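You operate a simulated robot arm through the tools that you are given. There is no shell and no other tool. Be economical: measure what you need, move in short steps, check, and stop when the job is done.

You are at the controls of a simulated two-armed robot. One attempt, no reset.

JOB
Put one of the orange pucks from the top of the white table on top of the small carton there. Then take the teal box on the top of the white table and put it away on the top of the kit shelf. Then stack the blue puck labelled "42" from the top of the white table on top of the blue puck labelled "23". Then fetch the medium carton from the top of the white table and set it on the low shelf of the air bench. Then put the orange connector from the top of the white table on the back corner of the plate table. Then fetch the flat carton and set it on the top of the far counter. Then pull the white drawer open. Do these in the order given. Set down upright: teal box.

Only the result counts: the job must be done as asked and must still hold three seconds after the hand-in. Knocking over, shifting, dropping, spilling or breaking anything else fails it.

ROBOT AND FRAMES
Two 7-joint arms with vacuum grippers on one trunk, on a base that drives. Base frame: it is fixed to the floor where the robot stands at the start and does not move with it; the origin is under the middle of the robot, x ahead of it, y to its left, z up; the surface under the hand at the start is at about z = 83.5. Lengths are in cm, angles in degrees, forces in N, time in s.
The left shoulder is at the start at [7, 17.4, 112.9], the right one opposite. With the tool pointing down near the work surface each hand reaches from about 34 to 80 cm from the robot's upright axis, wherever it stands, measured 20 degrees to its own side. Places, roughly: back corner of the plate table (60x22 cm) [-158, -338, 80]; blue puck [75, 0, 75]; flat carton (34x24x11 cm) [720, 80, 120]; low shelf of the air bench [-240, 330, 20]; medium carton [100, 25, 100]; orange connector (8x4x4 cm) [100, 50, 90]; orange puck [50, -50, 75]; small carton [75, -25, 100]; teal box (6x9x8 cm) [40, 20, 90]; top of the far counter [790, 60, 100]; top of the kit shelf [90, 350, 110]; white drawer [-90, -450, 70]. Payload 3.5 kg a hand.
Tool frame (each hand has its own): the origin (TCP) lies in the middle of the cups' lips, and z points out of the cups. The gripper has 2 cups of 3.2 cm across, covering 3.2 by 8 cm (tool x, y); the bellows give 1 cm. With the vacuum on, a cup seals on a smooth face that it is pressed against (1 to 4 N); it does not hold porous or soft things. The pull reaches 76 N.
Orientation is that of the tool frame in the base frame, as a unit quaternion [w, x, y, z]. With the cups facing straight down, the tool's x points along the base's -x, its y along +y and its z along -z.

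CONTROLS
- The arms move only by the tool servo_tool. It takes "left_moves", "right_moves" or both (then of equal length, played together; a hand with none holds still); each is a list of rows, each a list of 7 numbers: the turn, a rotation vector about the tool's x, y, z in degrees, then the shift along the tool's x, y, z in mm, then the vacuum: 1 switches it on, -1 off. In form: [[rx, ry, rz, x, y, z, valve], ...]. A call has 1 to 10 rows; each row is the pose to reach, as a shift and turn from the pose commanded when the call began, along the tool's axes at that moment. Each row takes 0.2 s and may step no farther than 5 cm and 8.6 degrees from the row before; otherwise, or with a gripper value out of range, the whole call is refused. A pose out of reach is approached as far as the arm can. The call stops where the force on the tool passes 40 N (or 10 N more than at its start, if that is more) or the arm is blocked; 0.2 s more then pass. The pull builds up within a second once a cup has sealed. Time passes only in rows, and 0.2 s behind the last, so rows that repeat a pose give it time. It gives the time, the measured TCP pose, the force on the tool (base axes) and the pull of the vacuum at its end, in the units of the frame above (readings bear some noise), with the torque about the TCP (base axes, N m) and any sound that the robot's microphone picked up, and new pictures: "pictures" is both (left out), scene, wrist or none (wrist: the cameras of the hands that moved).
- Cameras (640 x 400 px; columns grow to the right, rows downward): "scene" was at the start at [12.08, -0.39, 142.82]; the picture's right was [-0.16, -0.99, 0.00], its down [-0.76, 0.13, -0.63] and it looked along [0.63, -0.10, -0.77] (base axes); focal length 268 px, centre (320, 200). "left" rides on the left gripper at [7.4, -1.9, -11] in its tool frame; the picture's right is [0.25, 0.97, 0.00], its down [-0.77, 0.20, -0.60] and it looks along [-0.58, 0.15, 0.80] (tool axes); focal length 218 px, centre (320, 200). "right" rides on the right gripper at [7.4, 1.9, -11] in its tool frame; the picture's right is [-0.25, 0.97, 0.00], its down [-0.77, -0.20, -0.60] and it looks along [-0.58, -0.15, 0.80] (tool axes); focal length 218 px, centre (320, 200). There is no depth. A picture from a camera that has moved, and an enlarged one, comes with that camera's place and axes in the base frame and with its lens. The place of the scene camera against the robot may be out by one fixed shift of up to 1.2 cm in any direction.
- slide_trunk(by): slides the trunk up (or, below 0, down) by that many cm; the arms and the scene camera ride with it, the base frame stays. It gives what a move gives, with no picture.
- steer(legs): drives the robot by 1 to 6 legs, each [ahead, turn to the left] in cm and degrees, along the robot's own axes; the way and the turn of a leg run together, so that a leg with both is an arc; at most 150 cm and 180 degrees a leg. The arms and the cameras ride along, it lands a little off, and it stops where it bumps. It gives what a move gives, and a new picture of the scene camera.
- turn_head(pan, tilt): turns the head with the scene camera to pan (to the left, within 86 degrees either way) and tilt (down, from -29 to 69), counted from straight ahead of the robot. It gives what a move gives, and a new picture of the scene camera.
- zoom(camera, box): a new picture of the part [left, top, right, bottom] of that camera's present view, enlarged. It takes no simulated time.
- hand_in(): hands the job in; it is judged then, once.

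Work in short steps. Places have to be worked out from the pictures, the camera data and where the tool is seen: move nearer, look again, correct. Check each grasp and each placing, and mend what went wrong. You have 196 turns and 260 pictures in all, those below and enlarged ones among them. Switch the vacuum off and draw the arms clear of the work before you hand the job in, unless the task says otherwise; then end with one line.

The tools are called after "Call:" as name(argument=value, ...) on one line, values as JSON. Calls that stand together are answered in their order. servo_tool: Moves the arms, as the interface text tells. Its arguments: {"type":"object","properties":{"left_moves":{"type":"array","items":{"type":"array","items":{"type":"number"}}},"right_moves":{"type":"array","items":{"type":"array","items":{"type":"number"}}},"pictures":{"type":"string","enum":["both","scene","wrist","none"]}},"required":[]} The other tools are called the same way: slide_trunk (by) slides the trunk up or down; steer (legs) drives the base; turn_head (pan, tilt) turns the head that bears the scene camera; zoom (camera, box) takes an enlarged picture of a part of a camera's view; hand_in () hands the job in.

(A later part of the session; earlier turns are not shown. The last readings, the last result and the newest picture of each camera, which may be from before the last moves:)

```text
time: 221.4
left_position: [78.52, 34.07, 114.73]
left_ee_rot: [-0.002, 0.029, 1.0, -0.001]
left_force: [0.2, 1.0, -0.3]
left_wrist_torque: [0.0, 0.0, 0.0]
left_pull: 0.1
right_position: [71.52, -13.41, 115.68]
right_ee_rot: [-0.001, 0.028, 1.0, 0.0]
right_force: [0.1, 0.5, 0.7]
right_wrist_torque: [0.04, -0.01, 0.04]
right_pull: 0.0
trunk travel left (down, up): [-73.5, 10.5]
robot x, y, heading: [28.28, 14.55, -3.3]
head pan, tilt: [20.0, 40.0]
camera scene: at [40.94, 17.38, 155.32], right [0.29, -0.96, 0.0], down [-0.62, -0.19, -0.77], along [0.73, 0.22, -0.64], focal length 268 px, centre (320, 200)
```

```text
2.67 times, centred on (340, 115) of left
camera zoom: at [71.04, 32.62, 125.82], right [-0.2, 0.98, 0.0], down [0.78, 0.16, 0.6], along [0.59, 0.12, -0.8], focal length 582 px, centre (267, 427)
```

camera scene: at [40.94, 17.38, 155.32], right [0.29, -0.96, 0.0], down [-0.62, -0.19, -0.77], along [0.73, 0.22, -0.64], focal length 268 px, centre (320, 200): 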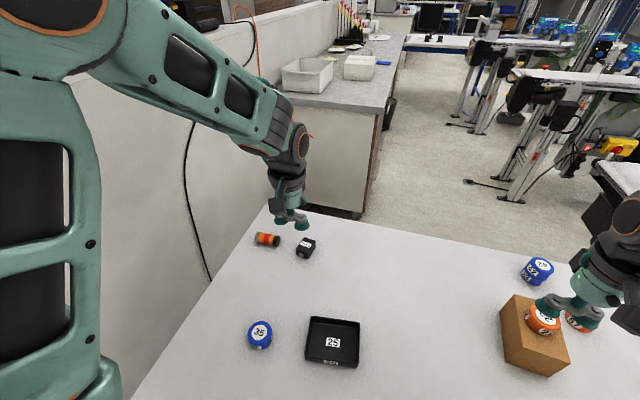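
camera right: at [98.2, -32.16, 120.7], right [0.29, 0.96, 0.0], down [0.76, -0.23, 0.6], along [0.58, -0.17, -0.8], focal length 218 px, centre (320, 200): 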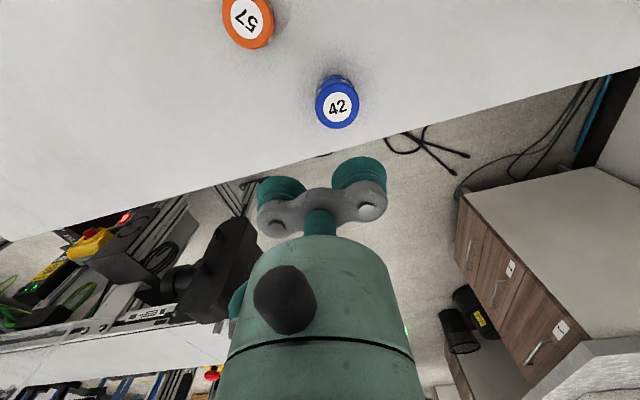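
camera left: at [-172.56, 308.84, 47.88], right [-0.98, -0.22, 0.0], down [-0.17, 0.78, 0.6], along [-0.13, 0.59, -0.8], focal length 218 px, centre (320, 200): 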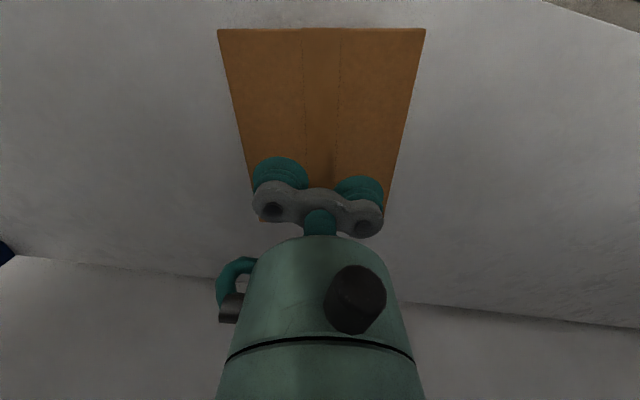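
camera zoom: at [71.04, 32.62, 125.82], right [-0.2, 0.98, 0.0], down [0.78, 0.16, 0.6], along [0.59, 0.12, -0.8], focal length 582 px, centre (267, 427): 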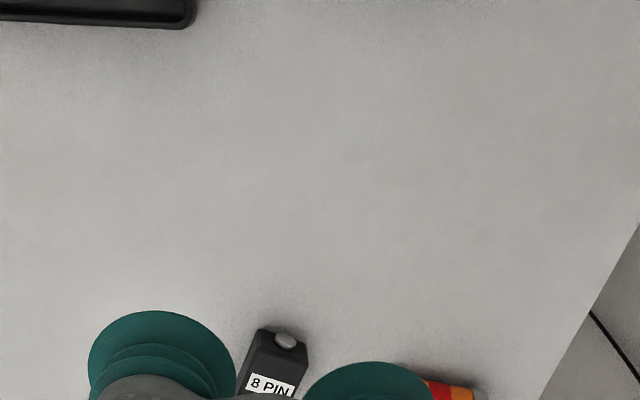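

Call:
servo_tool(left_moves=[[0, 0, 0, -28, 36, 0, -1], [0, 0, 0, -56, 72, 0, -1], [0, 0, 0, -84, 108, 10, -1], [0, 0, 0, -112, 144, 20, -1], [0, 0, 0, -140, 180, 30, -1], [0, 0, 0, -140, 185, 75, -1], [0, 0, 0, -140, 185, 120, -1], [0, 0, 0, -140, 185, 120, -1]], pictures="both")

Call:
zoom(camera="left", box=[220, 40, 460, 190])

```text
time: 223.2
left_position: [93.57, 51.5, 102.65]
left_ee_rot: [-0.002, 0.027, 1.0, 0.0]
left_force: [0.1, -0.2, 0.3]
left_wrist_torque: [0.02, 0.01, 0.02]
left_pull: 0.0
right_position: [71.46, -13.25, 115.66]
right_ee_rot: [0.0, 0.028, 1.0, 0.0]
right_force: [0.0, 0.1, 0.8]
right_wrist_torque: [0.03, 0.0, 0.04]
right_pull: 0.2
trunk travel left (down, up): [-73.5, 10.5]
robot x, y, heading: [28.13, 14.28, -3.3]
head pan, tilt: [20.0, 40.0]
camera scene: at [40.86, 17.43, 155.33], right [0.29, -0.96, 0.0], down [-0.61, -0.19, -0.77], along [0.73, 0.22, -0.64], focal length 268 px, centre (320, 200)
camera left: at [86.11, 50.05, 113.77], right [-0.2, 0.98, 0.0], down [0.78, 0.16, 0.6], along [0.59, 0.12, -0.8], focal length 218 px, centre (320, 200)
```

scene: 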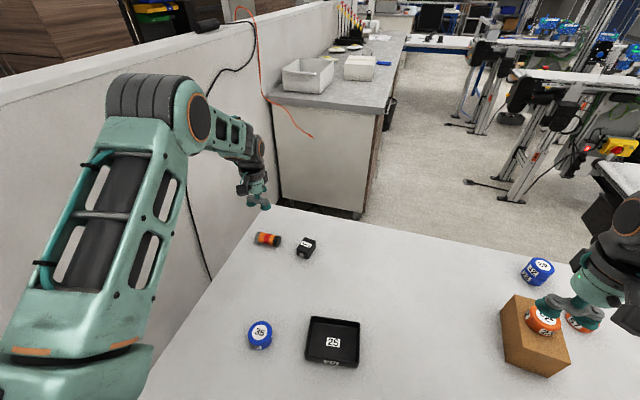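
left: 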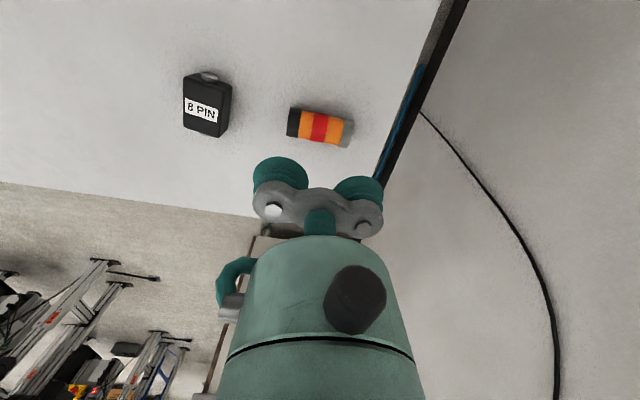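

```text
2.67 times, centred on (340, 115) of left
camera zoom: at [86.11, 50.05, 113.77], right [-0.2, 0.98, 0.0], down [0.78, 0.16, 0.6], along [0.59, 0.12, -0.8], focal length 582 px, centre (267, 427)
```

zoom: 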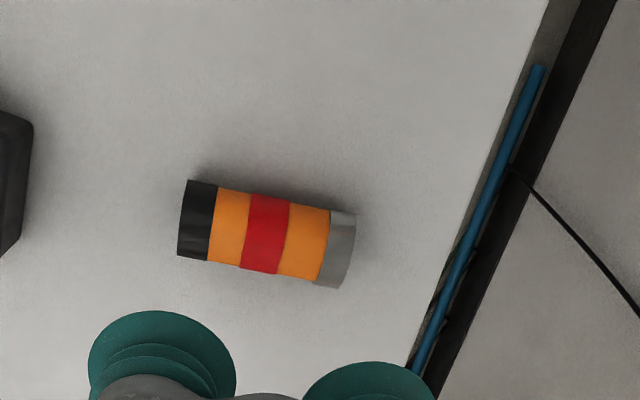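

The connector is a cylinder along base y, centre ≈[95,51.9], 8×4 cm. I align the cups along it and approach to 2 cm.

Call:
servo_tool(left_moves=[[0, 0, -2.3, -8, 2, 30, -1], [0, 0, -4.6, -14, 4, 70, -1], [0, 0, -4.6, -14, 4, 110, -1], [0, 0, -4.6, -14, 4, 130, -1], [0, 0, -4.6, -14, 4, 130, -1]], pictures="wrist")

```text
time: 224.4
left_position: [94.89, 52.16, 89.49]
left_ee_rot: [-0.001, -0.013, 1.0, 0.0]
left_force: [-0.1, -0.5, -0.3]
left_wrist_torque: [0.0, -0.03, 0.0]
left_pull: 0.2
right_position: [71.53, -13.33, 115.67]
right_ee_rot: [0.001, 0.028, 1.0, 0.001]
right_force: [0.0, 0.2, 0.5]
right_wrist_torque: [-0.01, 0.03, -0.02]
right_pull: 0.1
trunk travel left (down, up): [-73.5, 10.5]
robot x, y, heading: [28.38, 14.08, -3.1]
head pan, tilt: [20.0, 40.0]
camera left: at [87.6, 50.12, 100.73], right [-0.28, 0.96, 0.0], down [0.77, 0.22, 0.6], along [0.58, 0.17, -0.8], focal length 218 px, centre (320, 200)
```

left: 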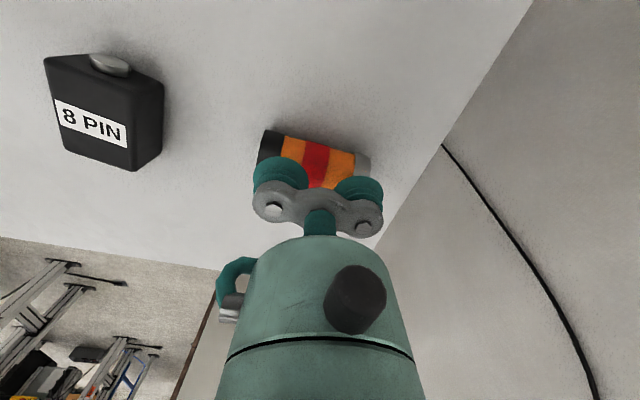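

Nearly aligned. I press down with vacuum on, a touch of rotation and 3 mm in y.

Call:
servo_tool(left_moves=[[0, 0, -2, 0, -3, 8, 1], [0, 0, -2, 0, -3, 16, 1], [0, 0, -2, 0, -3, 21, 1], [0, 0, -2, 0, -3, 24, 1], [0, 0, -2, 0, -3, 26, 1], [0, 0, -2, 0, -3, 26, 1], [0, 0, -2, 0, -3, 26, 1], [0, 0, -2, 0, -3, 26, 1]], pictures="wrist")

```text
time: 226.2
left_position: [94.89, 51.87, 87.13]
left_ee_rot: [-0.002, -0.029, 1.0, 0.0]
left_force: [0.0, 0.0, 0.4]
left_wrist_torque: [-0.03, 0.0, 0.0]
left_pull: 0.0
right_position: [71.43, -13.33, 115.64]
right_ee_rot: [0.001, 0.029, 1.0, 0.001]
right_force: [-0.1, 0.0, 0.8]
right_wrist_torque: [0.0, 0.02, 0.01]
right_pull: 0.0
trunk travel left (down, up): [-73.5, 10.5]
robot x, y, heading: [28.13, 14.27, -3.1]
head pan, tilt: [20.0, 40.0]
camera left: at [87.66, 49.56, 98.16], right [-0.31, 0.95, 0.0], down [0.76, 0.25, 0.6], along [0.57, 0.19, -0.8], focal length 218 px, centre (320, 200)
```

left: 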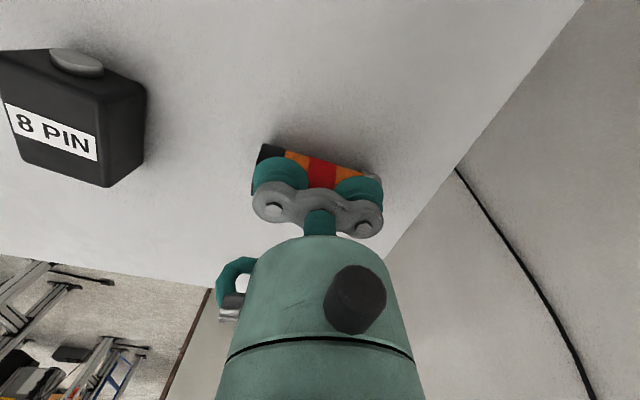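

No contact yet, and I over-rotated ~2°. I turn back and go down in small steps.

Call:
servo_tool(left_moves=[[0, 0, 1.2, 0, 0, 2, 1], [0, 0, 2.3, 0, 0, 4, 1], [0, 0, 2.3, 0, 0, 6, 1], [0, 0, 2.3, 0, 0, 8, 1], [0, 0, 2.3, 0, 0, 10, 1], [0, 0, 2.3, 0, 0, 10, 1], [0, 0, 2.3, 0, 0, 10, 1]], pictures="wrist")

```text
time: 227.8
left_position: [94.73, 51.85, 86.18]
left_ee_rot: [-0.001, -0.009, 1.0, 0.0]
left_force: [0.4, 1.1, 5.7]
left_wrist_torque: [-0.08, 0.04, 0.0]
left_pull: 0.1
right_position: [71.47, -13.4, 115.82]
right_ee_rot: [0.0, 0.028, 1.0, 0.001]
right_force: [0.6, -0.1, -0.8]
right_wrist_torque: [0.03, -0.06, 0.04]
right_pull: 0.0
trunk travel left (down, up): [-73.5, 10.5]
robot x, y, heading: [28.27, 14.49, -3.1]
head pan, tilt: [20.0, 40.0]
camera left: at [87.44, 49.79, 97.19], right [-0.27, 0.96, 0.0], down [0.77, 0.22, 0.6], along [0.58, 0.16, -0.8], focal length 218 px, centre (320, 200)
```

left: 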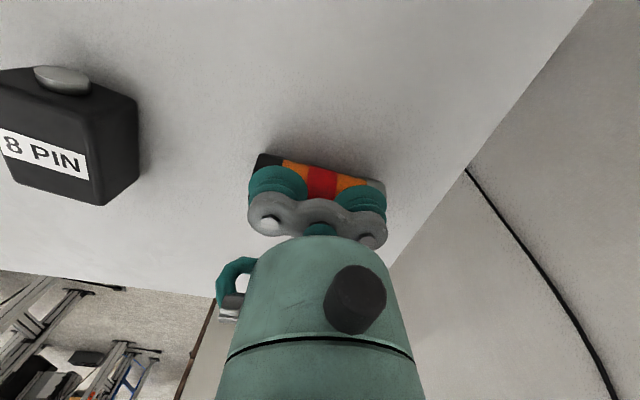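

Contact (6 N) but no seal. I zoom to check the lateral alignment of the cups on the cylinder.

Call:
zoom(camera="left", box=[220, 130, 412, 250])

Call:
zoom(camera="scene", box=[210, 180, 322, 260])

```text
3.33 times, centred on (316, 190) of left
camera zoom: at [87.44, 49.79, 97.19], right [-0.27, 0.96, 0.0], down [0.77, 0.22, 0.6], along [0.58, 0.16, -0.8], focal length 728 px, centre (333, 233)
```

zoom: 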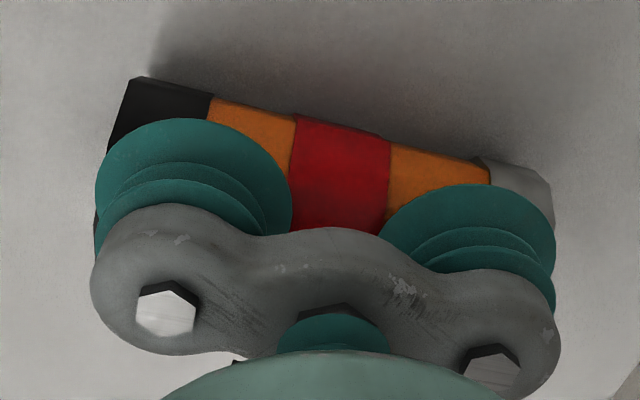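

```text
5.00 times, centred on (266, 220) of scene
camera zoom: at [40.83, 17.39, 155.33], right [0.29, -0.96, 0.0], down [-0.61, -0.19, -0.77], along [0.73, 0.22, -0.64], focal length 1339 px, centre (590, 100)
```

zoom: 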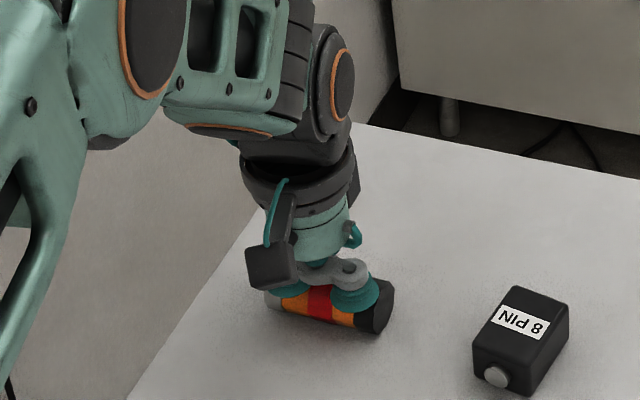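

The cylinder axis is at x≈95.4, so the cups sit ~7 mm off its crown. I lift, shift forward 7 mm and press again.

Call:
servo_tool(left_moves=[[0, 0, 0, 0, 0, -8, 1], [0, 0, 0, -7, 0, -8, 1], [0, 0, 0, -7, 0, -4, 1], [0, 0, 0, -7, 0, -1, 1], [0, 0, 0, -7, 0, 1, 1], [0, 0, 0, -7, 0, 3, 1], [0, 0, 0, -7, 0, 3, 1], [0, 0, 0, -7, 0, 3, 1]], pictures="wrist")

```text
time: 229.6
left_position: [95.56, 51.71, 86.09]
left_ee_rot: [0.0, -0.009, 1.0, 0.001]
left_force: [9.1, 3.9, 27.8]
left_wrist_torque: [-0.11, -0.13, 0.02]
left_pull: 37.9
right_position: [71.32, -13.48, 115.69]
right_ee_rot: [0.0, 0.028, 1.0, 0.001]
right_force: [1.3, 0.0, 0.0]
right_wrist_torque: [0.0, 0.0, 0.01]
right_pull: 0.0
trunk travel left (down, up): [-73.5, 10.5]
robot x, y, heading: [28.28, 14.38, -3.1]
head pan, tilt: [20.0, 40.0]
camera left: at [88.16, 49.62, 97.19], right [-0.27, 0.96, 0.0], down [0.77, 0.21, 0.61], along [0.58, 0.16, -0.8], focal length 218 px, centre (320, 200)
```

left: 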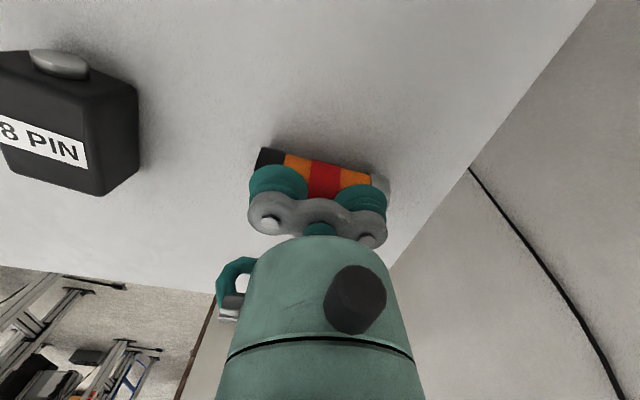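

One cup sealed (37.9 N). I lift 15 cm and check it holds.

Call:
servo_tool(left_moves=[[0, 0, 0, 0, 0, -4, 1], [0, 0, 0, 0, 0, -10, 1], [0, 0, 0, 0, 0, -40, 1], [0, 0, 0, 0, 0, -80, 1], [0, 0, 0, 0, 0, -120, 1], [0, 0, 0, 0, 0, -165, 1], [0, 0, 0, 0, 0, -210, 1], [0, 0, 0, 0, 0, -250, 1], [0, 0, 0, 0, 0, -250, 1]], pictures="both")

```text
time: 231.6
left_position: [95.22, 51.91, 110.97]
left_ee_rot: [-0.002, -0.01, 1.0, 0.0]
left_force: [0.7, -0.2, -1.0]
left_wrist_torque: [-0.02, 0.04, 0.0]
left_pull: 0.0
right_position: [71.6, -13.31, 115.68]
right_ee_rot: [-0.001, 0.028, 1.0, 0.001]
right_force: [0.0, -0.4, -0.1]
right_wrist_torque: [-0.01, -0.02, 0.02]
right_pull: 0.1
trunk travel left (down, up): [-73.5, 10.5]
robot x, y, heading: [28.48, 14.44, -3.1]
head pan, tilt: [20.0, 40.0]
camera scene: at [40.97, 17.42, 155.32], right [0.29, -0.96, 0.0], down [-0.62, -0.19, -0.77], along [0.73, 0.22, -0.64], focal length 268 px, centre (320, 200)
camera left: at [87.94, 50.03, 121.99], right [-0.27, 0.96, 0.0], down [0.77, 0.22, 0.6], along [0.58, 0.16, -0.8], focal length 218 px, centre (320, 200)
```

scene: 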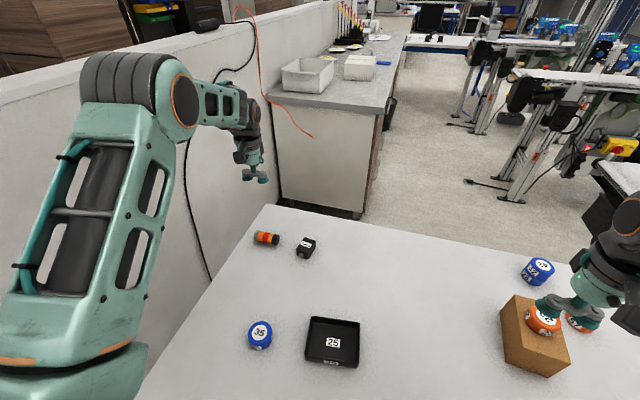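
left: 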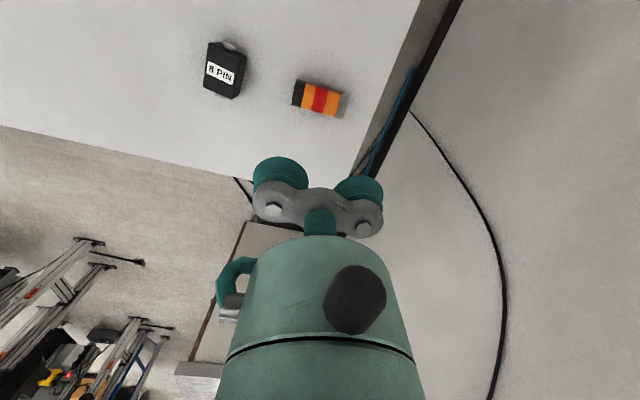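

The seal broke on lifting; the connector still lies in place. I zoom in for precise axis measurement.

Call:
zoom(camera="left", box=[270, 65, 366, 125])

```text
6.67 times, centred on (318, 95) of left
camera zoom: at [87.94, 50.03, 121.99], right [-0.27, 0.96, 0.0], down [0.77, 0.22, 0.6], along [0.58, 0.16, -0.8], focal length 1455 px, centre (333, 900)
```

zoom: 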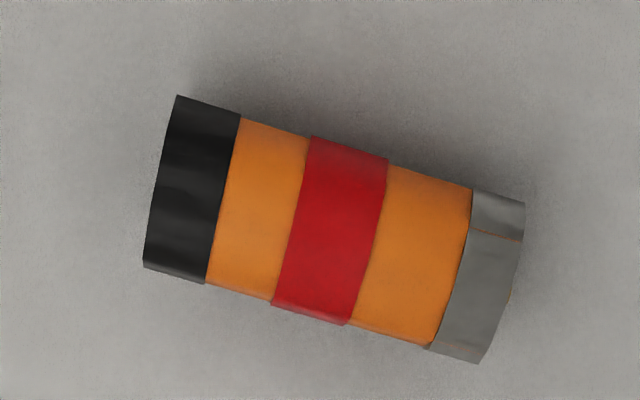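

Axis measured: centre ≈[95.65,52.15], along y; I was 4 mm off lengthwise. I realign and press again in fine steps.

Call:
servo_tool(left_moves=[[0, 0, 1.2, -4.5, 2.5, 45, -1], [0, 0, 1.2, -4.5, 2.5, 90, -1], [0, 0, 1.2, -4.5, 2.5, 135, -1], [0, 0, 1.2, -4.5, 2.5, 180, -1], [0, 0, 1.2, -4.5, 2.5, 215, -1], [0, 0, 1.2, -4.5, 2.5, 230, -1], [0, 0, 1.2, -4.5, 2.5, 230, -1]], pictures="wrist")

Call:
zoom(camera="left", box=[240, 110, 400, 210])

```text
time: 233.2
left_position: [95.96, 52.18, 87.77]
left_ee_rot: [-0.002, 0.002, 1.0, 0.0]
left_force: [-0.5, -0.6, -0.1]
left_wrist_torque: [0.0, -0.03, -0.01]
left_pull: 0.1
right_position: [71.47, -13.46, 115.74]
right_ee_rot: [-0.001, 0.027, 1.0, 0.001]
right_force: [0.1, 0.7, 0.0]
right_wrist_torque: [0.02, 0.0, 0.03]
right_pull: 0.0
trunk travel left (down, up): [-73.5, 10.5]
robot x, y, heading: [28.16, 14.08, -3.0]
head pan, tilt: [20.0, 40.0]
camera left: at [88.63, 50.4, 98.79], right [-0.25, 0.97, 0.0], down [0.77, 0.2, 0.6], along [0.58, 0.15, -0.8], focal length 218 px, centre (320, 200)
```

left: 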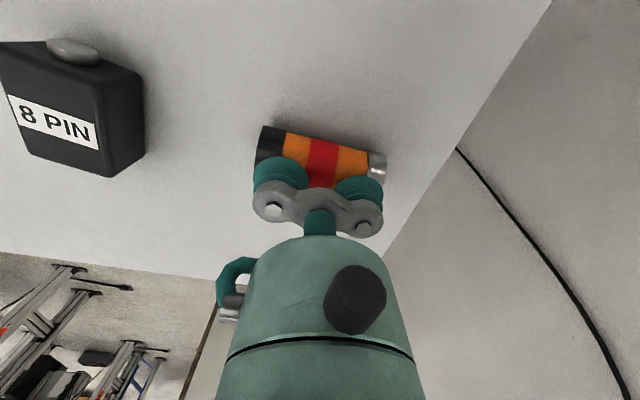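

```text
4.00 times, centred on (320, 160) of left
camera zoom: at [88.63, 50.4, 98.79], right [-0.25, 0.97, 0.0], down [0.77, 0.2, 0.6], along [0.58, 0.15, -0.8], focal length 873 px, centre (320, 360)
```

zoom: 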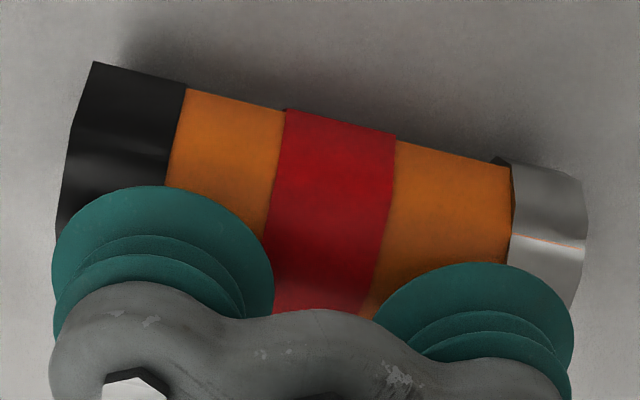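

Alignment now within 2 mm. I descend with vacuum in 2 mm steps.

Call:
servo_tool(left_moves=[[0, 0, 0, 2, 1, 3, 1], [0, 0, 0, 2, 1, 6, 1], [0, 0, 0, 2, 1, 9, 1], [0, 0, 0, 2, 1, 11, 1], [0, 0, 0, 2, 1, 13, 1], [0, 0, 0, 2, 1, 13, 1], [0, 0, 0, 2, 1, 13, 1], [0, 0, 0, 2, 1, 13, 1]], pictures="none")

```text
time: 235.0
left_position: [95.49, 52.07, 86.78]
left_ee_rot: [0.001, 0.001, 1.0, 0.001]
left_force: [4.8, 10.3, 30.1]
left_wrist_torque: [-0.17, 0.04, 0.02]
left_pull: 75.4
right_position: [71.28, -13.62, 115.9]
right_ee_rot: [0.003, 0.028, 1.0, 0.002]
right_force: [-0.3, 0.3, 1.1]
right_wrist_torque: [0.02, 0.02, 0.01]
right_pull: 0.1
trunk travel left (down, up): [-73.5, 10.5]
robot x, y, heading: [28.57, 14.47, -3.3]
head pan, tilt: [20.0, 40.0]
```

Both cups sealed (75.4 N). I lift.

Call:
servo_tool(left_moves=[[0, 0, 0, 0, 0, -3, 1], [0, 0, 0, 0, 0, -3, 1], [0, 0, 0, 0, 0, -8, 1], [0, 0, 0, 0, 0, -25, 1], [0, 0, 0, 0, 0, -60, 1], [0, 0, 0, 0, 0, -100, 1], [0, 0, 0, 0, 0, -140, 1], [0, 0, 0, 0, 0, -185, 1], [0, 0, 0, 0, 0, -230, 1], [0, 0, 0, 0, 0, -230, 1]], pictures="both")

```text
time: 237.2
left_position: [95.88, 52.09, 109.5]
left_ee_rot: [-0.001, 0.001, 1.0, 0.0]
left_force: [0.0, 0.2, -0.6]
left_wrist_torque: [-0.04, 0.02, -0.01]
left_pull: 75.4
right_position: [71.5, -13.37, 115.58]
right_ee_rot: [0.001, 0.027, 1.0, 0.001]
right_force: [-0.1, -1.1, -0.9]
right_wrist_torque: [-0.02, 0.02, 0.0]
right_pull: 0.0
trunk travel left (down, up): [-73.5, 10.5]
robot x, y, heading: [28.28, 13.9, -3.2]
head pan, tilt: [20.0, 40.0]
camera scene: at [40.97, 17.42, 155.32], right [0.29, -0.96, 0.0], down [-0.62, -0.19, -0.77], along [0.73, 0.22, -0.64], focal length 268 px, centre (320, 200)
camera left: at [88.55, 50.24, 120.52], right [-0.25, 0.97, 0.0], down [0.77, 0.2, 0.6], along [0.58, 0.15, -0.8], focal length 218 px, centre (320, 200)
```

scene: 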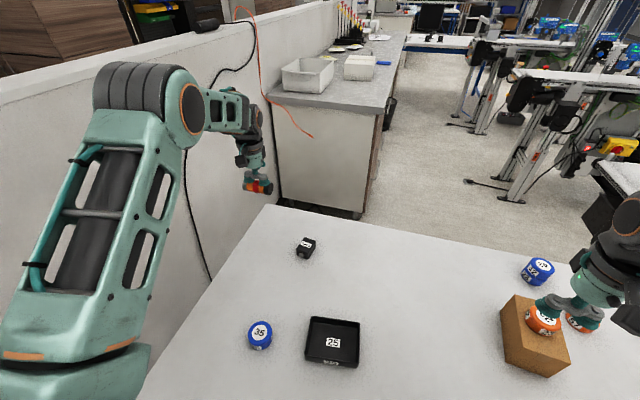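
left: 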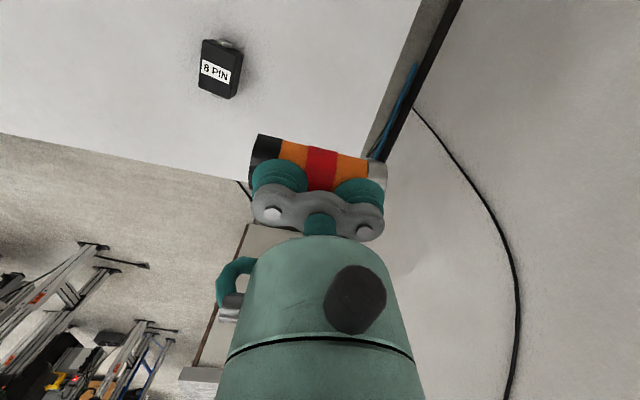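

The connector is held by both cups. I retract the arm, back well out past the second table's end, and turn toward the plate table.

Call:
servo_tool(left_moves=[[0, 0, 0, 45, -20, 0, 1], [0, 0, 0, 90, -40, 0, 1], [0, 0, 0, 135, -60, 0, 1], [0, 0, 0, 180, -80, -10, 1], [0, 0, 0, 210, -100, -20, 1]], pictures="none")

Call:
steer(legs=[[-78, 0], [-85, 0], [0, -85]])

Call:
turn_head(pan=0, tilt=12)

```text
refused: row 4 steps farther than a row can; nothing moved
```

```text
time: 248.8
left_position: [-84.1, -38.37, 109.48]
left_ee_rot: [-0.001, 0.659, 0.752, 0.001]
left_force: [-0.3, -0.4, -1.1]
left_wrist_torque: [-0.01, -0.02, -0.01]
left_pull: 75.2
right_position: [-152.28, -22.94, 115.68]
right_ee_rot: [0.0, 0.679, 0.734, 0.001]
right_force: [0.0, 0.8, 0.1]
right_wrist_torque: [0.05, 0.03, -0.03]
right_pull: 0.0
trunk travel left (down, up): [-73.5, 10.5]
robot x, y, heading: [-130.37, 23.34, -85.3]
head pan, tilt: [20.0, 40.0]
camera scene: at [-127.09, 11.69, 155.32], right [-0.91, -0.42, 0.0], down [-0.27, 0.58, -0.77], along [0.32, -0.7, -0.64], focal length 268 px, centre (320, 200)
```

scene: 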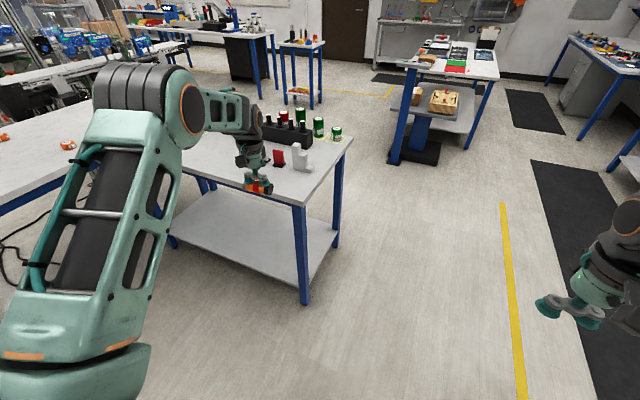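

```text
time: 249.8
left_position: [-84.16, -38.48, 109.41]
left_ee_rot: [-0.001, 0.66, 0.752, 0.002]
left_force: [-0.4, 1.2, -0.1]
left_wrist_torque: [-0.03, -0.02, 0.03]
left_pull: 74.9
right_position: [-152.26, -23.02, 115.63]
right_ee_rot: [0.0, 0.679, 0.734, 0.001]
right_force: [0.1, -0.2, -0.1]
right_wrist_torque: [0.02, -0.01, 0.0]
right_pull: 0.1
trunk travel left (down, up): [-73.5, 10.5]
robot x, y, heading: [-130.72, 23.34, -85.3]
head pan, tilt: [0.0, 12.0]
camera scene: at [-129.89, 10.13, 159.76], right [-1.0, -0.08, 0.0], down [-0.02, 0.21, -0.98], along [0.08, -0.97, -0.21], focal length 268 px, centre (320, 200)
```

scene: 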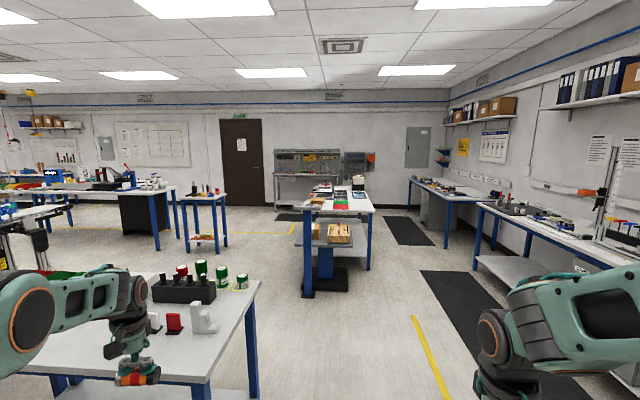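

I retract the left arm now, and zoom on the plate table in the middle of the view.

Call:
servo_tool(left_moves=[[0, 0, 0, 24, -40, 0, 1], [0, 0, 0, 48, -80, 0, 1], [0, 0, 0, 72, -120, -5, 1], [0, 0, 0, 96, -160, -10, 1], [0, 0, 0, 120, -200, -15, 1], [0, 0, 0, 140, -235, -20, 1]], pictures="none")

Call:
zoom(camera="scene", box=[260, 160, 420, 300])

```text
time: 251.2
left_position: [-109.42, -27.31, 111.28]
left_ee_rot: [0.0, 0.658, 0.753, 0.001]
left_force: [-0.3, -0.6, -0.2]
left_wrist_torque: [0.01, 0.02, 0.0]
left_pull: 75.9
right_position: [-152.41, -23.01, 115.84]
right_ee_rot: [0.001, 0.679, 0.734, 0.002]
right_force: [0.2, 0.1, 0.0]
right_wrist_torque: [0.04, 0.0, 0.0]
right_pull: 0.1
trunk travel left (down, up): [-73.5, 10.5]
robot x, y, heading: [-130.71, 23.66, -85.2]
head pan, tilt: [0.0, 12.0]
```

```text
2.86 times, centred on (340, 230) of scene
camera zoom: at [-130.04, 10.19, 159.77], right [-1.0, -0.08, 0.0], down [-0.02, 0.21, -0.98], along [0.08, -0.98, -0.21], focal length 765 px, centre (263, 114)
```

zoom: 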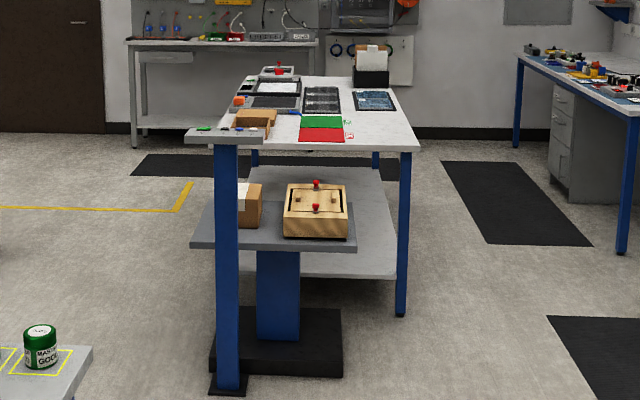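

The plate table spans x −170…−90, y −300…−470; the free strip at its right edge (around [-158,-338]) is the target. I drive down the aisle on its x<−170 side, trunk raised.

Call:
slide_trunk(by=10)

Call:
steer(legs=[[0, -23], [150, 0], [117, 0], [0, 18]])

Call:
turn_head(pan=30, tilt=28)

```text
time: 252.5
left_position: [-109.2, -27.32, 121.3]
left_ee_rot: [-0.001, 0.659, 0.752, 0.001]
left_force: [0.2, 0.3, -1.0]
left_wrist_torque: [0.03, 0.05, -0.01]
left_pull: 75.9
right_position: [-152.24, -23.0, 125.66]
right_ee_rot: [0.0, 0.68, 0.733, 0.001]
right_force: [-0.2, -0.3, -0.4]
right_wrist_torque: [0.0, 0.02, 0.02]
right_pull: 0.1
trunk travel left (down, up): [-83.5, 0.5]
robot x, y, heading: [-130.73, 23.55, -85.5]
head pan, tilt: [0.0, 12.0]
```

```text
time: 267.9
left_position: [-200.47, -286.4, 121.28]
left_ee_rot: [-0.001, 0.691, 0.723, 0.002]
left_force: [-0.7, -0.1, -1.0]
left_wrist_torque: [-0.02, -0.02, 0.02]
left_pull: 75.8
right_position: [-243.06, -278.27, 125.73]
right_ee_rot: [0.002, 0.71, 0.704, 0.001]
right_force: [0.4, 0.3, 0.1]
right_wrist_torque: [0.01, -0.02, 0.0]
right_pull: 0.0
trunk travel left (down, up): [-83.5, 0.5]
robot x, y, heading: [-217.24, -234.03, -90.2]
head pan, tilt: [0.0, 12.0]
camera scene: at [-217.94, -247.27, 169.77], right [-1.0, 0.01, 0.0], down [0.0, 0.21, -0.98], along [-0.01, -0.98, -0.21], focal length 268 px, centre (320, 200)
```

scene: 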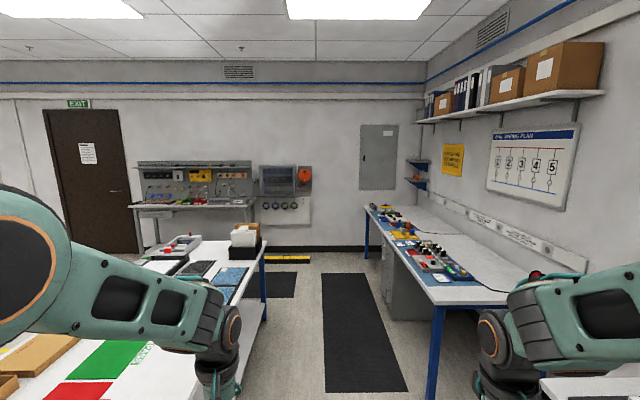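

```text
time: 268.9
left_position: [-200.51, -286.31, 121.3]
left_ee_rot: [-0.001, 0.692, 0.722, 0.002]
left_force: [0.0, -0.3, -0.6]
left_wrist_torque: [0.0, 0.03, -0.02]
left_pull: 75.7
right_position: [-242.9, -278.26, 125.73]
right_ee_rot: [0.001, 0.71, 0.704, 0.0]
right_force: [-0.6, 0.5, 0.0]
right_wrist_torque: [0.0, 0.01, 0.03]
right_pull: 0.1
trunk travel left (down, up): [-83.5, 0.5]
robot x, y, heading: [-217.14, -233.73, -90.4]
head pan, tilt: [30.0, 28.0]
camera scene: at [-213.18, -245.87, 167.18], right [-0.87, -0.49, 0.0], down [-0.23, 0.41, -0.88], along [0.44, -0.77, -0.47], focal length 268 px, centre (320, 200)
```

scene: 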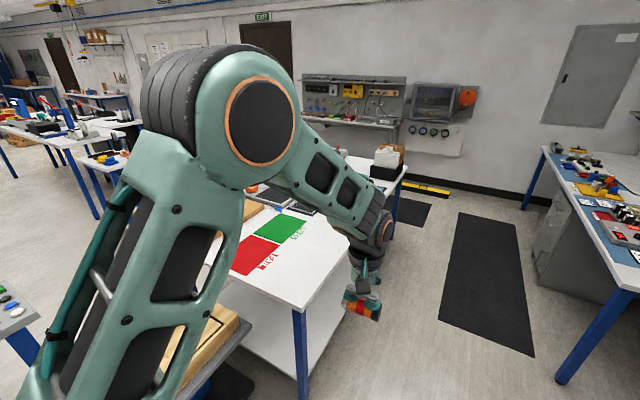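

The aisle is ~1 m wide, so I stay facing along it and reach left over the table. I drive 52 cm ahead.

Call:
steer(legs=[[52, 0]])

Call:
turn_head(pan=45, tilt=45)

```text
time: 271.9
left_position: [-201.43, -338.43, 121.36]
left_ee_rot: [-0.001, 0.694, 0.72, 0.0]
left_force: [-0.2, 0.1, -0.2]
left_wrist_torque: [-0.01, 0.06, -0.04]
left_pull: 75.6
right_position: [-243.72, -330.02, 125.78]
right_ee_rot: [0.001, 0.713, 0.701, 0.0]
right_force: [0.1, 0.4, 0.0]
right_wrist_torque: [-0.02, 0.03, -0.02]
right_pull: 0.0
trunk travel left (down, up): [-83.5, 0.5]
robot x, y, heading: [-218.17, -285.73, -90.9]
head pan, tilt: [30.0, 28.0]
camera scene: at [-213.87, -297.8, 167.19], right [-0.87, -0.49, 0.0], down [-0.23, 0.41, -0.88], along [0.43, -0.77, -0.47], focal length 268 px, centre (320, 200)
```

scene: 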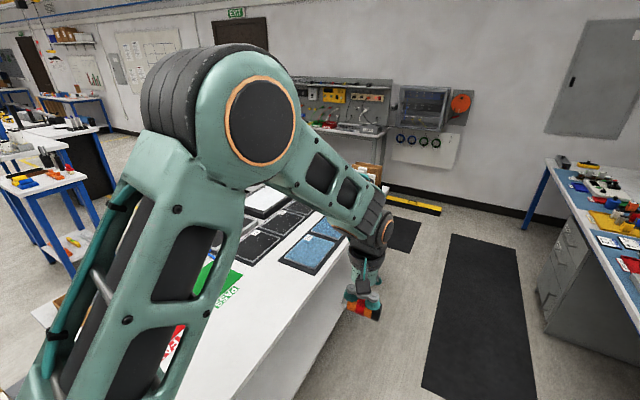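

```text
time: 272.7
left_position: [-201.42, -338.59, 121.31]
left_ee_rot: [-0.001, 0.694, 0.72, 0.002]
left_force: [0.6, -0.5, -0.5]
left_wrist_torque: [0.01, -0.01, -0.04]
left_pull: 75.6
right_position: [-243.78, -330.23, 125.58]
right_ee_rot: [0.0, 0.713, 0.701, 0.001]
right_force: [-0.1, 0.0, 0.4]
right_wrist_torque: [-0.01, 0.02, 0.01]
right_pull: 0.0
trunk travel left (down, up): [-83.5, 0.5]
robot x, y, heading: [-217.63, -285.94, -90.9]
head pan, tilt: [45.0, 45.0]
camera scene: at [-212.66, -295.93, 164.6], right [-0.72, -0.7, 0.0], down [-0.49, 0.51, -0.71], along [0.49, -0.51, -0.71], focal length 268 px, centre (320, 200)
```

scene: 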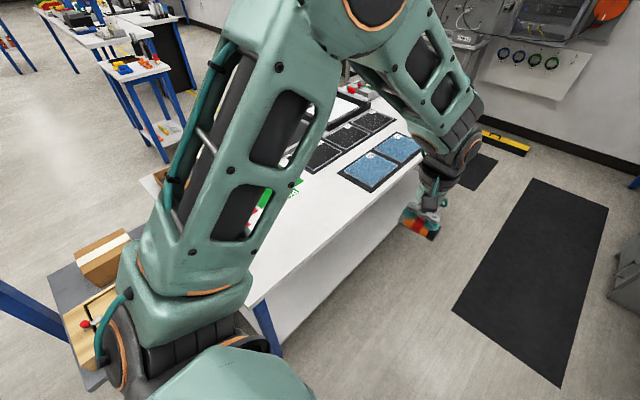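

I move the hand 42 cm left, out over the free strip of the table.

Call:
servo_tool(left_moves=[[0, 0, 0, 0, 45, 0, 1], [0, 0, 0, 0, 90, 0, 1], [0, 0, 0, 0, 135, 0, 1], [0, 0, 0, 0, 180, 0, 1], [0, 0, 0, 0, 225, 0, 1], [0, 0, 0, 0, 270, 0, 1], [0, 0, 0, 0, 315, 0, 1], [0, 0, 0, -5, 360, 0, 1], [0, 0, 0, -10, 405, 0, 1], [0, 0, 0, -12, 425, 0, 1]], pictures="both")

```text
time: 274.9
left_position: [-158.84, -338.19, 121.15]
left_ee_rot: [-0.001, 0.694, 0.72, 0.001]
left_force: [0.4, -0.6, -0.4]
left_wrist_torque: [0.01, -0.02, 0.02]
left_pull: 75.6
right_position: [-243.66, -330.15, 125.69]
right_ee_rot: [0.0, 0.713, 0.701, 0.001]
right_force: [-0.1, 1.4, 1.3]
right_wrist_torque: [-0.01, -0.01, 0.0]
right_pull: 0.1
trunk travel left (down, up): [-83.5, 0.5]
robot x, y, heading: [-217.89, -286.08, -90.9]
head pan, tilt: [45.0, 45.0]
camera scene: at [-212.59, -295.85, 164.6], right [-0.72, -0.7, 0.0], down [-0.49, 0.51, -0.71], along [0.49, -0.51, -0.71], focal length 268 px, centre (320, 200)
camera left: at [-160.93, -330.89, 132.2], right [0.96, 0.29, 0.0], down [0.23, -0.76, 0.6], along [0.17, -0.58, -0.8], focal length 218 px, centre (320, 200)
```

scene: 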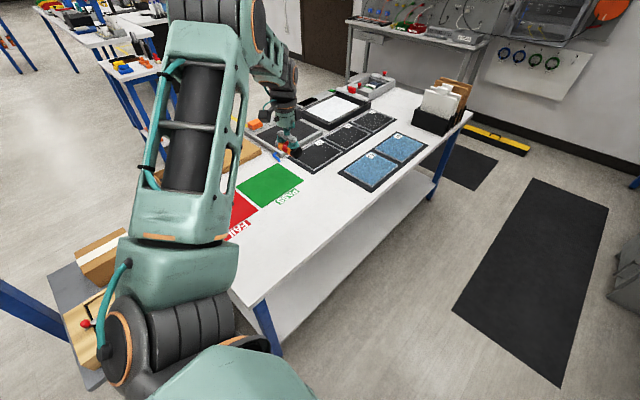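
left: 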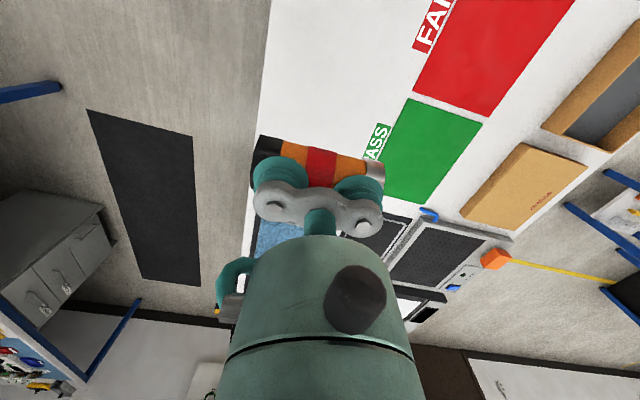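

The hand is exactly over the free strip (x −169…−143). I lower the trunk 22, then the hand.

Call:
slide_trunk(by=-22)

Call:
servo_tool(left_moves=[[0, 0, 0, 0, 0, 40, 1], [0, 0, 0, 0, 0, 80, 1], [0, 0, 0, 0, 0, 100, 1], [0, 0, 0, 0, 0, 120, 1], [0, 0, 0, 0, 0, 130, 1], [0, 0, 0, 0, 0, 130, 1]], pictures="both")

```text
time: 277.2
left_position: [-158.76, -338.3, 99.18]
left_ee_rot: [-0.001, 0.694, 0.72, 0.002]
left_force: [0.0, 0.1, -0.4]
left_wrist_torque: [0.01, 0.04, 0.0]
left_pull: 75.5
right_position: [-243.83, -330.17, 103.64]
right_ee_rot: [0.001, 0.713, 0.701, 0.001]
right_force: [0.0, 0.1, 0.7]
right_wrist_torque: [0.03, 0.04, -0.04]
right_pull: 0.0
trunk travel left (down, up): [-61.5, 22.5]
robot x, y, heading: [-217.84, -285.36, -91.0]
head pan, tilt: [45.0, 45.0]
```

```text
time: 278.6
left_position: [-158.75, -338.21, 85.86]
left_ee_rot: [0.0, 0.694, 0.72, 0.001]
left_force: [-0.4, 0.7, -0.7]
left_wrist_torque: [0.0, 0.0, -0.03]
left_pull: 75.7
right_position: [-243.74, -330.13, 103.62]
right_ee_rot: [0.001, 0.713, 0.701, 0.001]
right_force: [0.3, 0.8, -0.3]
right_wrist_torque: [0.0, 0.03, 0.01]
right_pull: 0.0
trunk travel left (down, up): [-61.5, 22.5]
robot x, y, heading: [-217.71, -285.67, -90.7]
head pan, tilt: [45.0, 45.0]
camera scene: at [-212.68, -295.84, 142.6], right [-0.72, -0.7, 0.0], down [-0.49, 0.51, -0.71], along [0.49, -0.51, -0.71], focal length 268 px, centre (320, 200)
camera left: at [-160.97, -330.87, 96.98], right [0.96, 0.29, 0.0], down [0.23, -0.76, 0.6], along [0.17, -0.58, -0.8], focal length 218 px, centre (320, 200)
```

scene: 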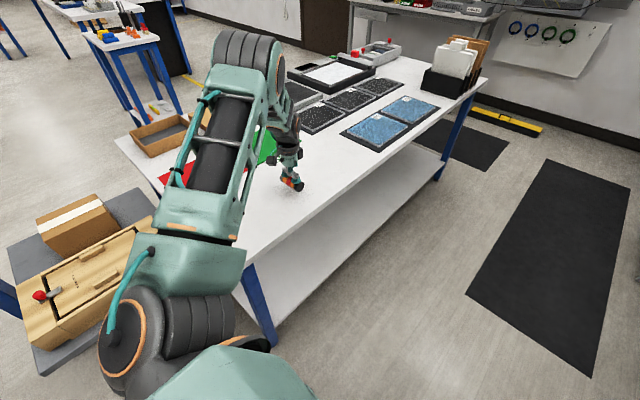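
left: 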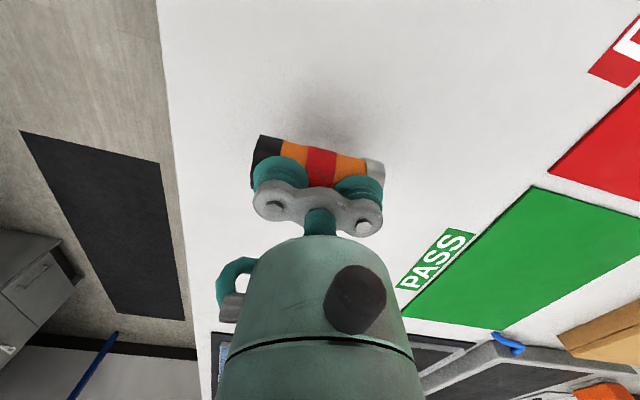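

Close above the surface. I lower in 2–3 mm steps until contact.

Call:
servo_tool(left_moves=[[0, 0, 0, 0, 0, 8, 1], [0, 0, 0, 0, 0, 14, 1], [0, 0, 0, 0, 0, 18, 1], [0, 0, 0, 0, 0, 21, 1], [0, 0, 0, 0, 0, 21, 1]], pictures="none")

```text
time: 279.8
left_position: [-158.87, -338.23, 83.9]
left_ee_rot: [-0.002, 0.695, 0.719, 0.001]
left_force: [-0.9, 0.5, 0.1]
left_wrist_torque: [0.04, -0.01, -0.01]
left_pull: 75.5
right_position: [-243.78, -330.18, 103.65]
right_ee_rot: [0.0, 0.713, 0.701, 0.0]
right_force: [-0.1, 0.2, 1.1]
right_wrist_torque: [0.01, -0.04, -0.03]
right_pull: 0.1
trunk travel left (down, up): [-61.5, 22.5]
robot x, y, heading: [-217.4, -286.02, -90.7]
head pan, tilt: [45.0, 45.0]
```

Call:
servo_tool(left_moves=[[0, 0, 0, 0, 0, 3, 1], [0, 0, 0, 0, 0, 5, 1], [0, 0, 0, 0, 0, 7, 1], [0, 0, 0, 0, 0, 7, 1]], pictures="none")

```text
time: 280.8
left_position: [-158.9, -338.14, 83.54]
left_ee_rot: [0.002, 0.694, 0.72, 0.001]
left_force: [7.3, -6.0, 25.7]
left_wrist_torque: [-0.02, 0.42, 0.1]
left_pull: 75.4
right_position: [-243.95, -330.06, 103.7]
right_ee_rot: [0.002, 0.713, 0.701, 0.0]
right_force: [0.8, -0.2, -0.4]
right_wrist_torque: [-0.01, 0.03, 0.04]
right_pull: 0.0
trunk travel left (down, up): [-61.5, 22.5]
robot x, y, heading: [-217.53, -285.83, -90.6]
head pan, tilt: [45.0, 45.0]
```

Contact (26 N). I relieve 3 mm, release and rise.

Call:
servo_tool(left_moves=[[0, 0, 0, 0, 0, -3, 1], [0, 0, 0, 0, 0, -3, -1], [0, 0, 0, 0, 0, -3, -1], [0, 0, 0, 0, 0, -3, -1], [0, 0, 0, 0, 0, -3, -1], [0, 0, 0, 0, 0, -6, -1], [0, 0, 0, 0, 0, -20, -1], [0, 0, 0, 0, 0, -65, -1], [0, 0, 0, 0, 0, -110, -1], [0, 0, 0, 0, 0, -150, -1]], pictures="wrist")

```text
time: 283.0
left_position: [-158.92, -338.2, 98.46]
left_ee_rot: [0.0, 0.694, 0.72, 0.0]
left_force: [-0.3, 0.5, -0.2]
left_wrist_torque: [-0.04, -0.02, -0.01]
left_pull: 0.1
right_position: [-243.92, -330.2, 103.76]
right_ee_rot: [0.002, 0.713, 0.701, 0.001]
right_force: [0.3, 1.3, 0.4]
right_wrist_torque: [-0.01, -0.01, -0.04]
right_pull: 0.1
trunk travel left (down, up): [-61.5, 22.5]
robot x, y, heading: [-218.27, -285.5, -90.8]
head pan, tilt: [45.0, 45.0]
camera left: at [-161.12, -330.81, 109.5], right [0.96, 0.29, 0.0], down [0.23, -0.76, 0.6], along [0.17, -0.58, -0.8], focal length 218 px, centre (320, 200)
```

left: 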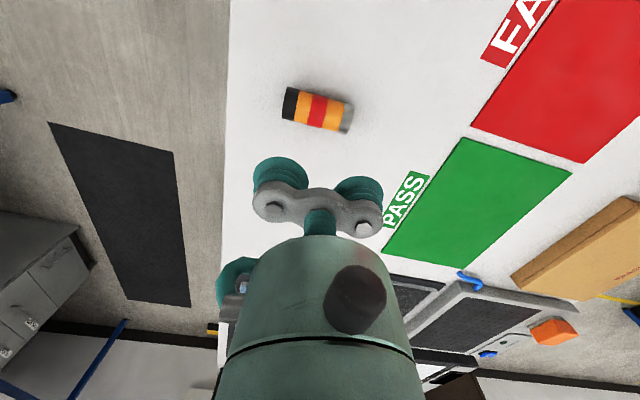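

The connector lies on the strip. I pull the arm back in, back out of the aisle and turn to look for a way east.

Call:
servo_tool(left_moves=[[0, 0, 0, 0, -20, -40, -1], [0, 0, 0, 0, -65, -50, -1], [0, 0, 0, 0, -110, -50, -1], [0, 0, 0, 0, -155, -50, -1], [0, 0, 0, 0, -200, -50, -1], [0, 0, 0, 0, -245, -50, -1], [0, 0, 0, 0, -290, -50, -1], [0, 0, 0, 0, -335, -50, -1], [0, 0, 0, 0, -380, -50, -1], [0, 0, 0, 0, -410, -50, -1]], pictures="none")

Call:
steer(legs=[[-110, 0], [0, 92]])

Call:
turn_head(pan=0, tilt=15)

```text
time: 285.2
left_position: [-199.98, -339.89, 103.23]
left_ee_rot: [-0.001, 0.694, 0.72, 0.001]
left_force: [-0.2, -0.9, -0.7]
left_wrist_torque: [-0.01, 0.01, 0.02]
left_pull: 0.1
right_position: [-243.8, -330.14, 103.64]
right_ee_rot: [0.003, 0.713, 0.701, 0.0]
right_force: [-0.2, 0.2, -0.5]
right_wrist_torque: [-0.05, 0.0, 0.02]
right_pull: 0.0
trunk travel left (down, up): [-61.5, 22.5]
robot x, y, heading: [-217.71, -285.84, -90.8]
head pan, tilt: [45.0, 45.0]
```

```text
time: 294.8
left_position: [-163.98, -153.55, 103.19]
left_ee_rot: [-0.002, -0.047, 0.999, -0.001]
left_force: [-0.6, 0.1, -1.0]
left_wrist_torque: [0.02, -0.02, -0.03]
left_pull: 0.0
right_position: [-171.14, -198.03, 103.57]
right_ee_rot: [0.001, -0.021, 1.0, 0.0]
right_force: [0.1, 0.1, -0.2]
right_wrist_torque: [0.02, 0.01, -0.01]
right_pull: 0.0
trunk travel left (down, up): [-61.5, 22.5]
robot x, y, heading: [-217.08, -175.08, 2.3]
head pan, tilt: [45.0, 45.0]
camera scene: at [-206.72, -167.53, 142.6], right [0.74, -0.68, 0.0], down [-0.48, -0.52, -0.71], along [0.48, 0.52, -0.71], focal length 268 px, centre (320, 200)
```

scene: 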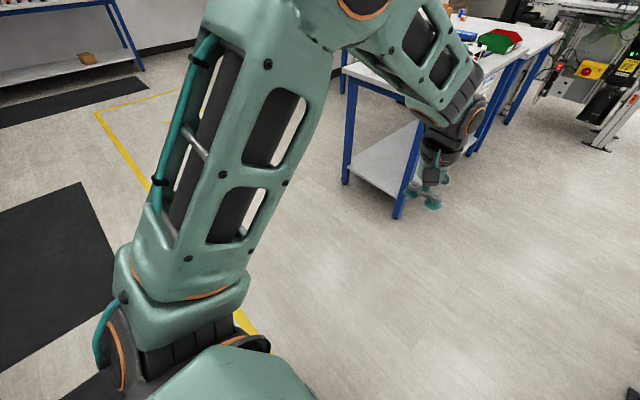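

```text
time: 295.9
left_position: [-163.95, -153.54, 103.27]
left_ee_rot: [-0.001, -0.047, 0.999, 0.0]
left_force: [-0.4, 0.2, 0.6]
left_wrist_torque: [0.03, -0.01, 0.01]
left_pull: 0.1
right_position: [-171.14, -197.96, 103.75]
right_ee_rot: [0.0, -0.02, 1.0, 0.0]
right_force: [-0.4, -0.4, 0.4]
right_wrist_torque: [-0.02, -0.01, 0.0]
right_pull: 0.1
trunk travel left (down, up): [-61.5, 22.5]
robot x, y, heading: [-216.86, -174.43, 2.4]
head pan, tilt: [0.0, 15.0]
camera scene: at [-202.89, -173.12, 147.27], right [0.04, -1.0, 0.0], down [-0.26, -0.01, -0.97], along [0.96, 0.04, -0.26], focal length 268 px, centre (320, 200)
```

scene: 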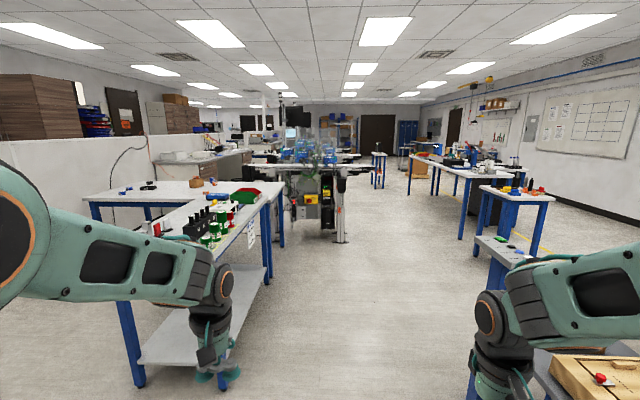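

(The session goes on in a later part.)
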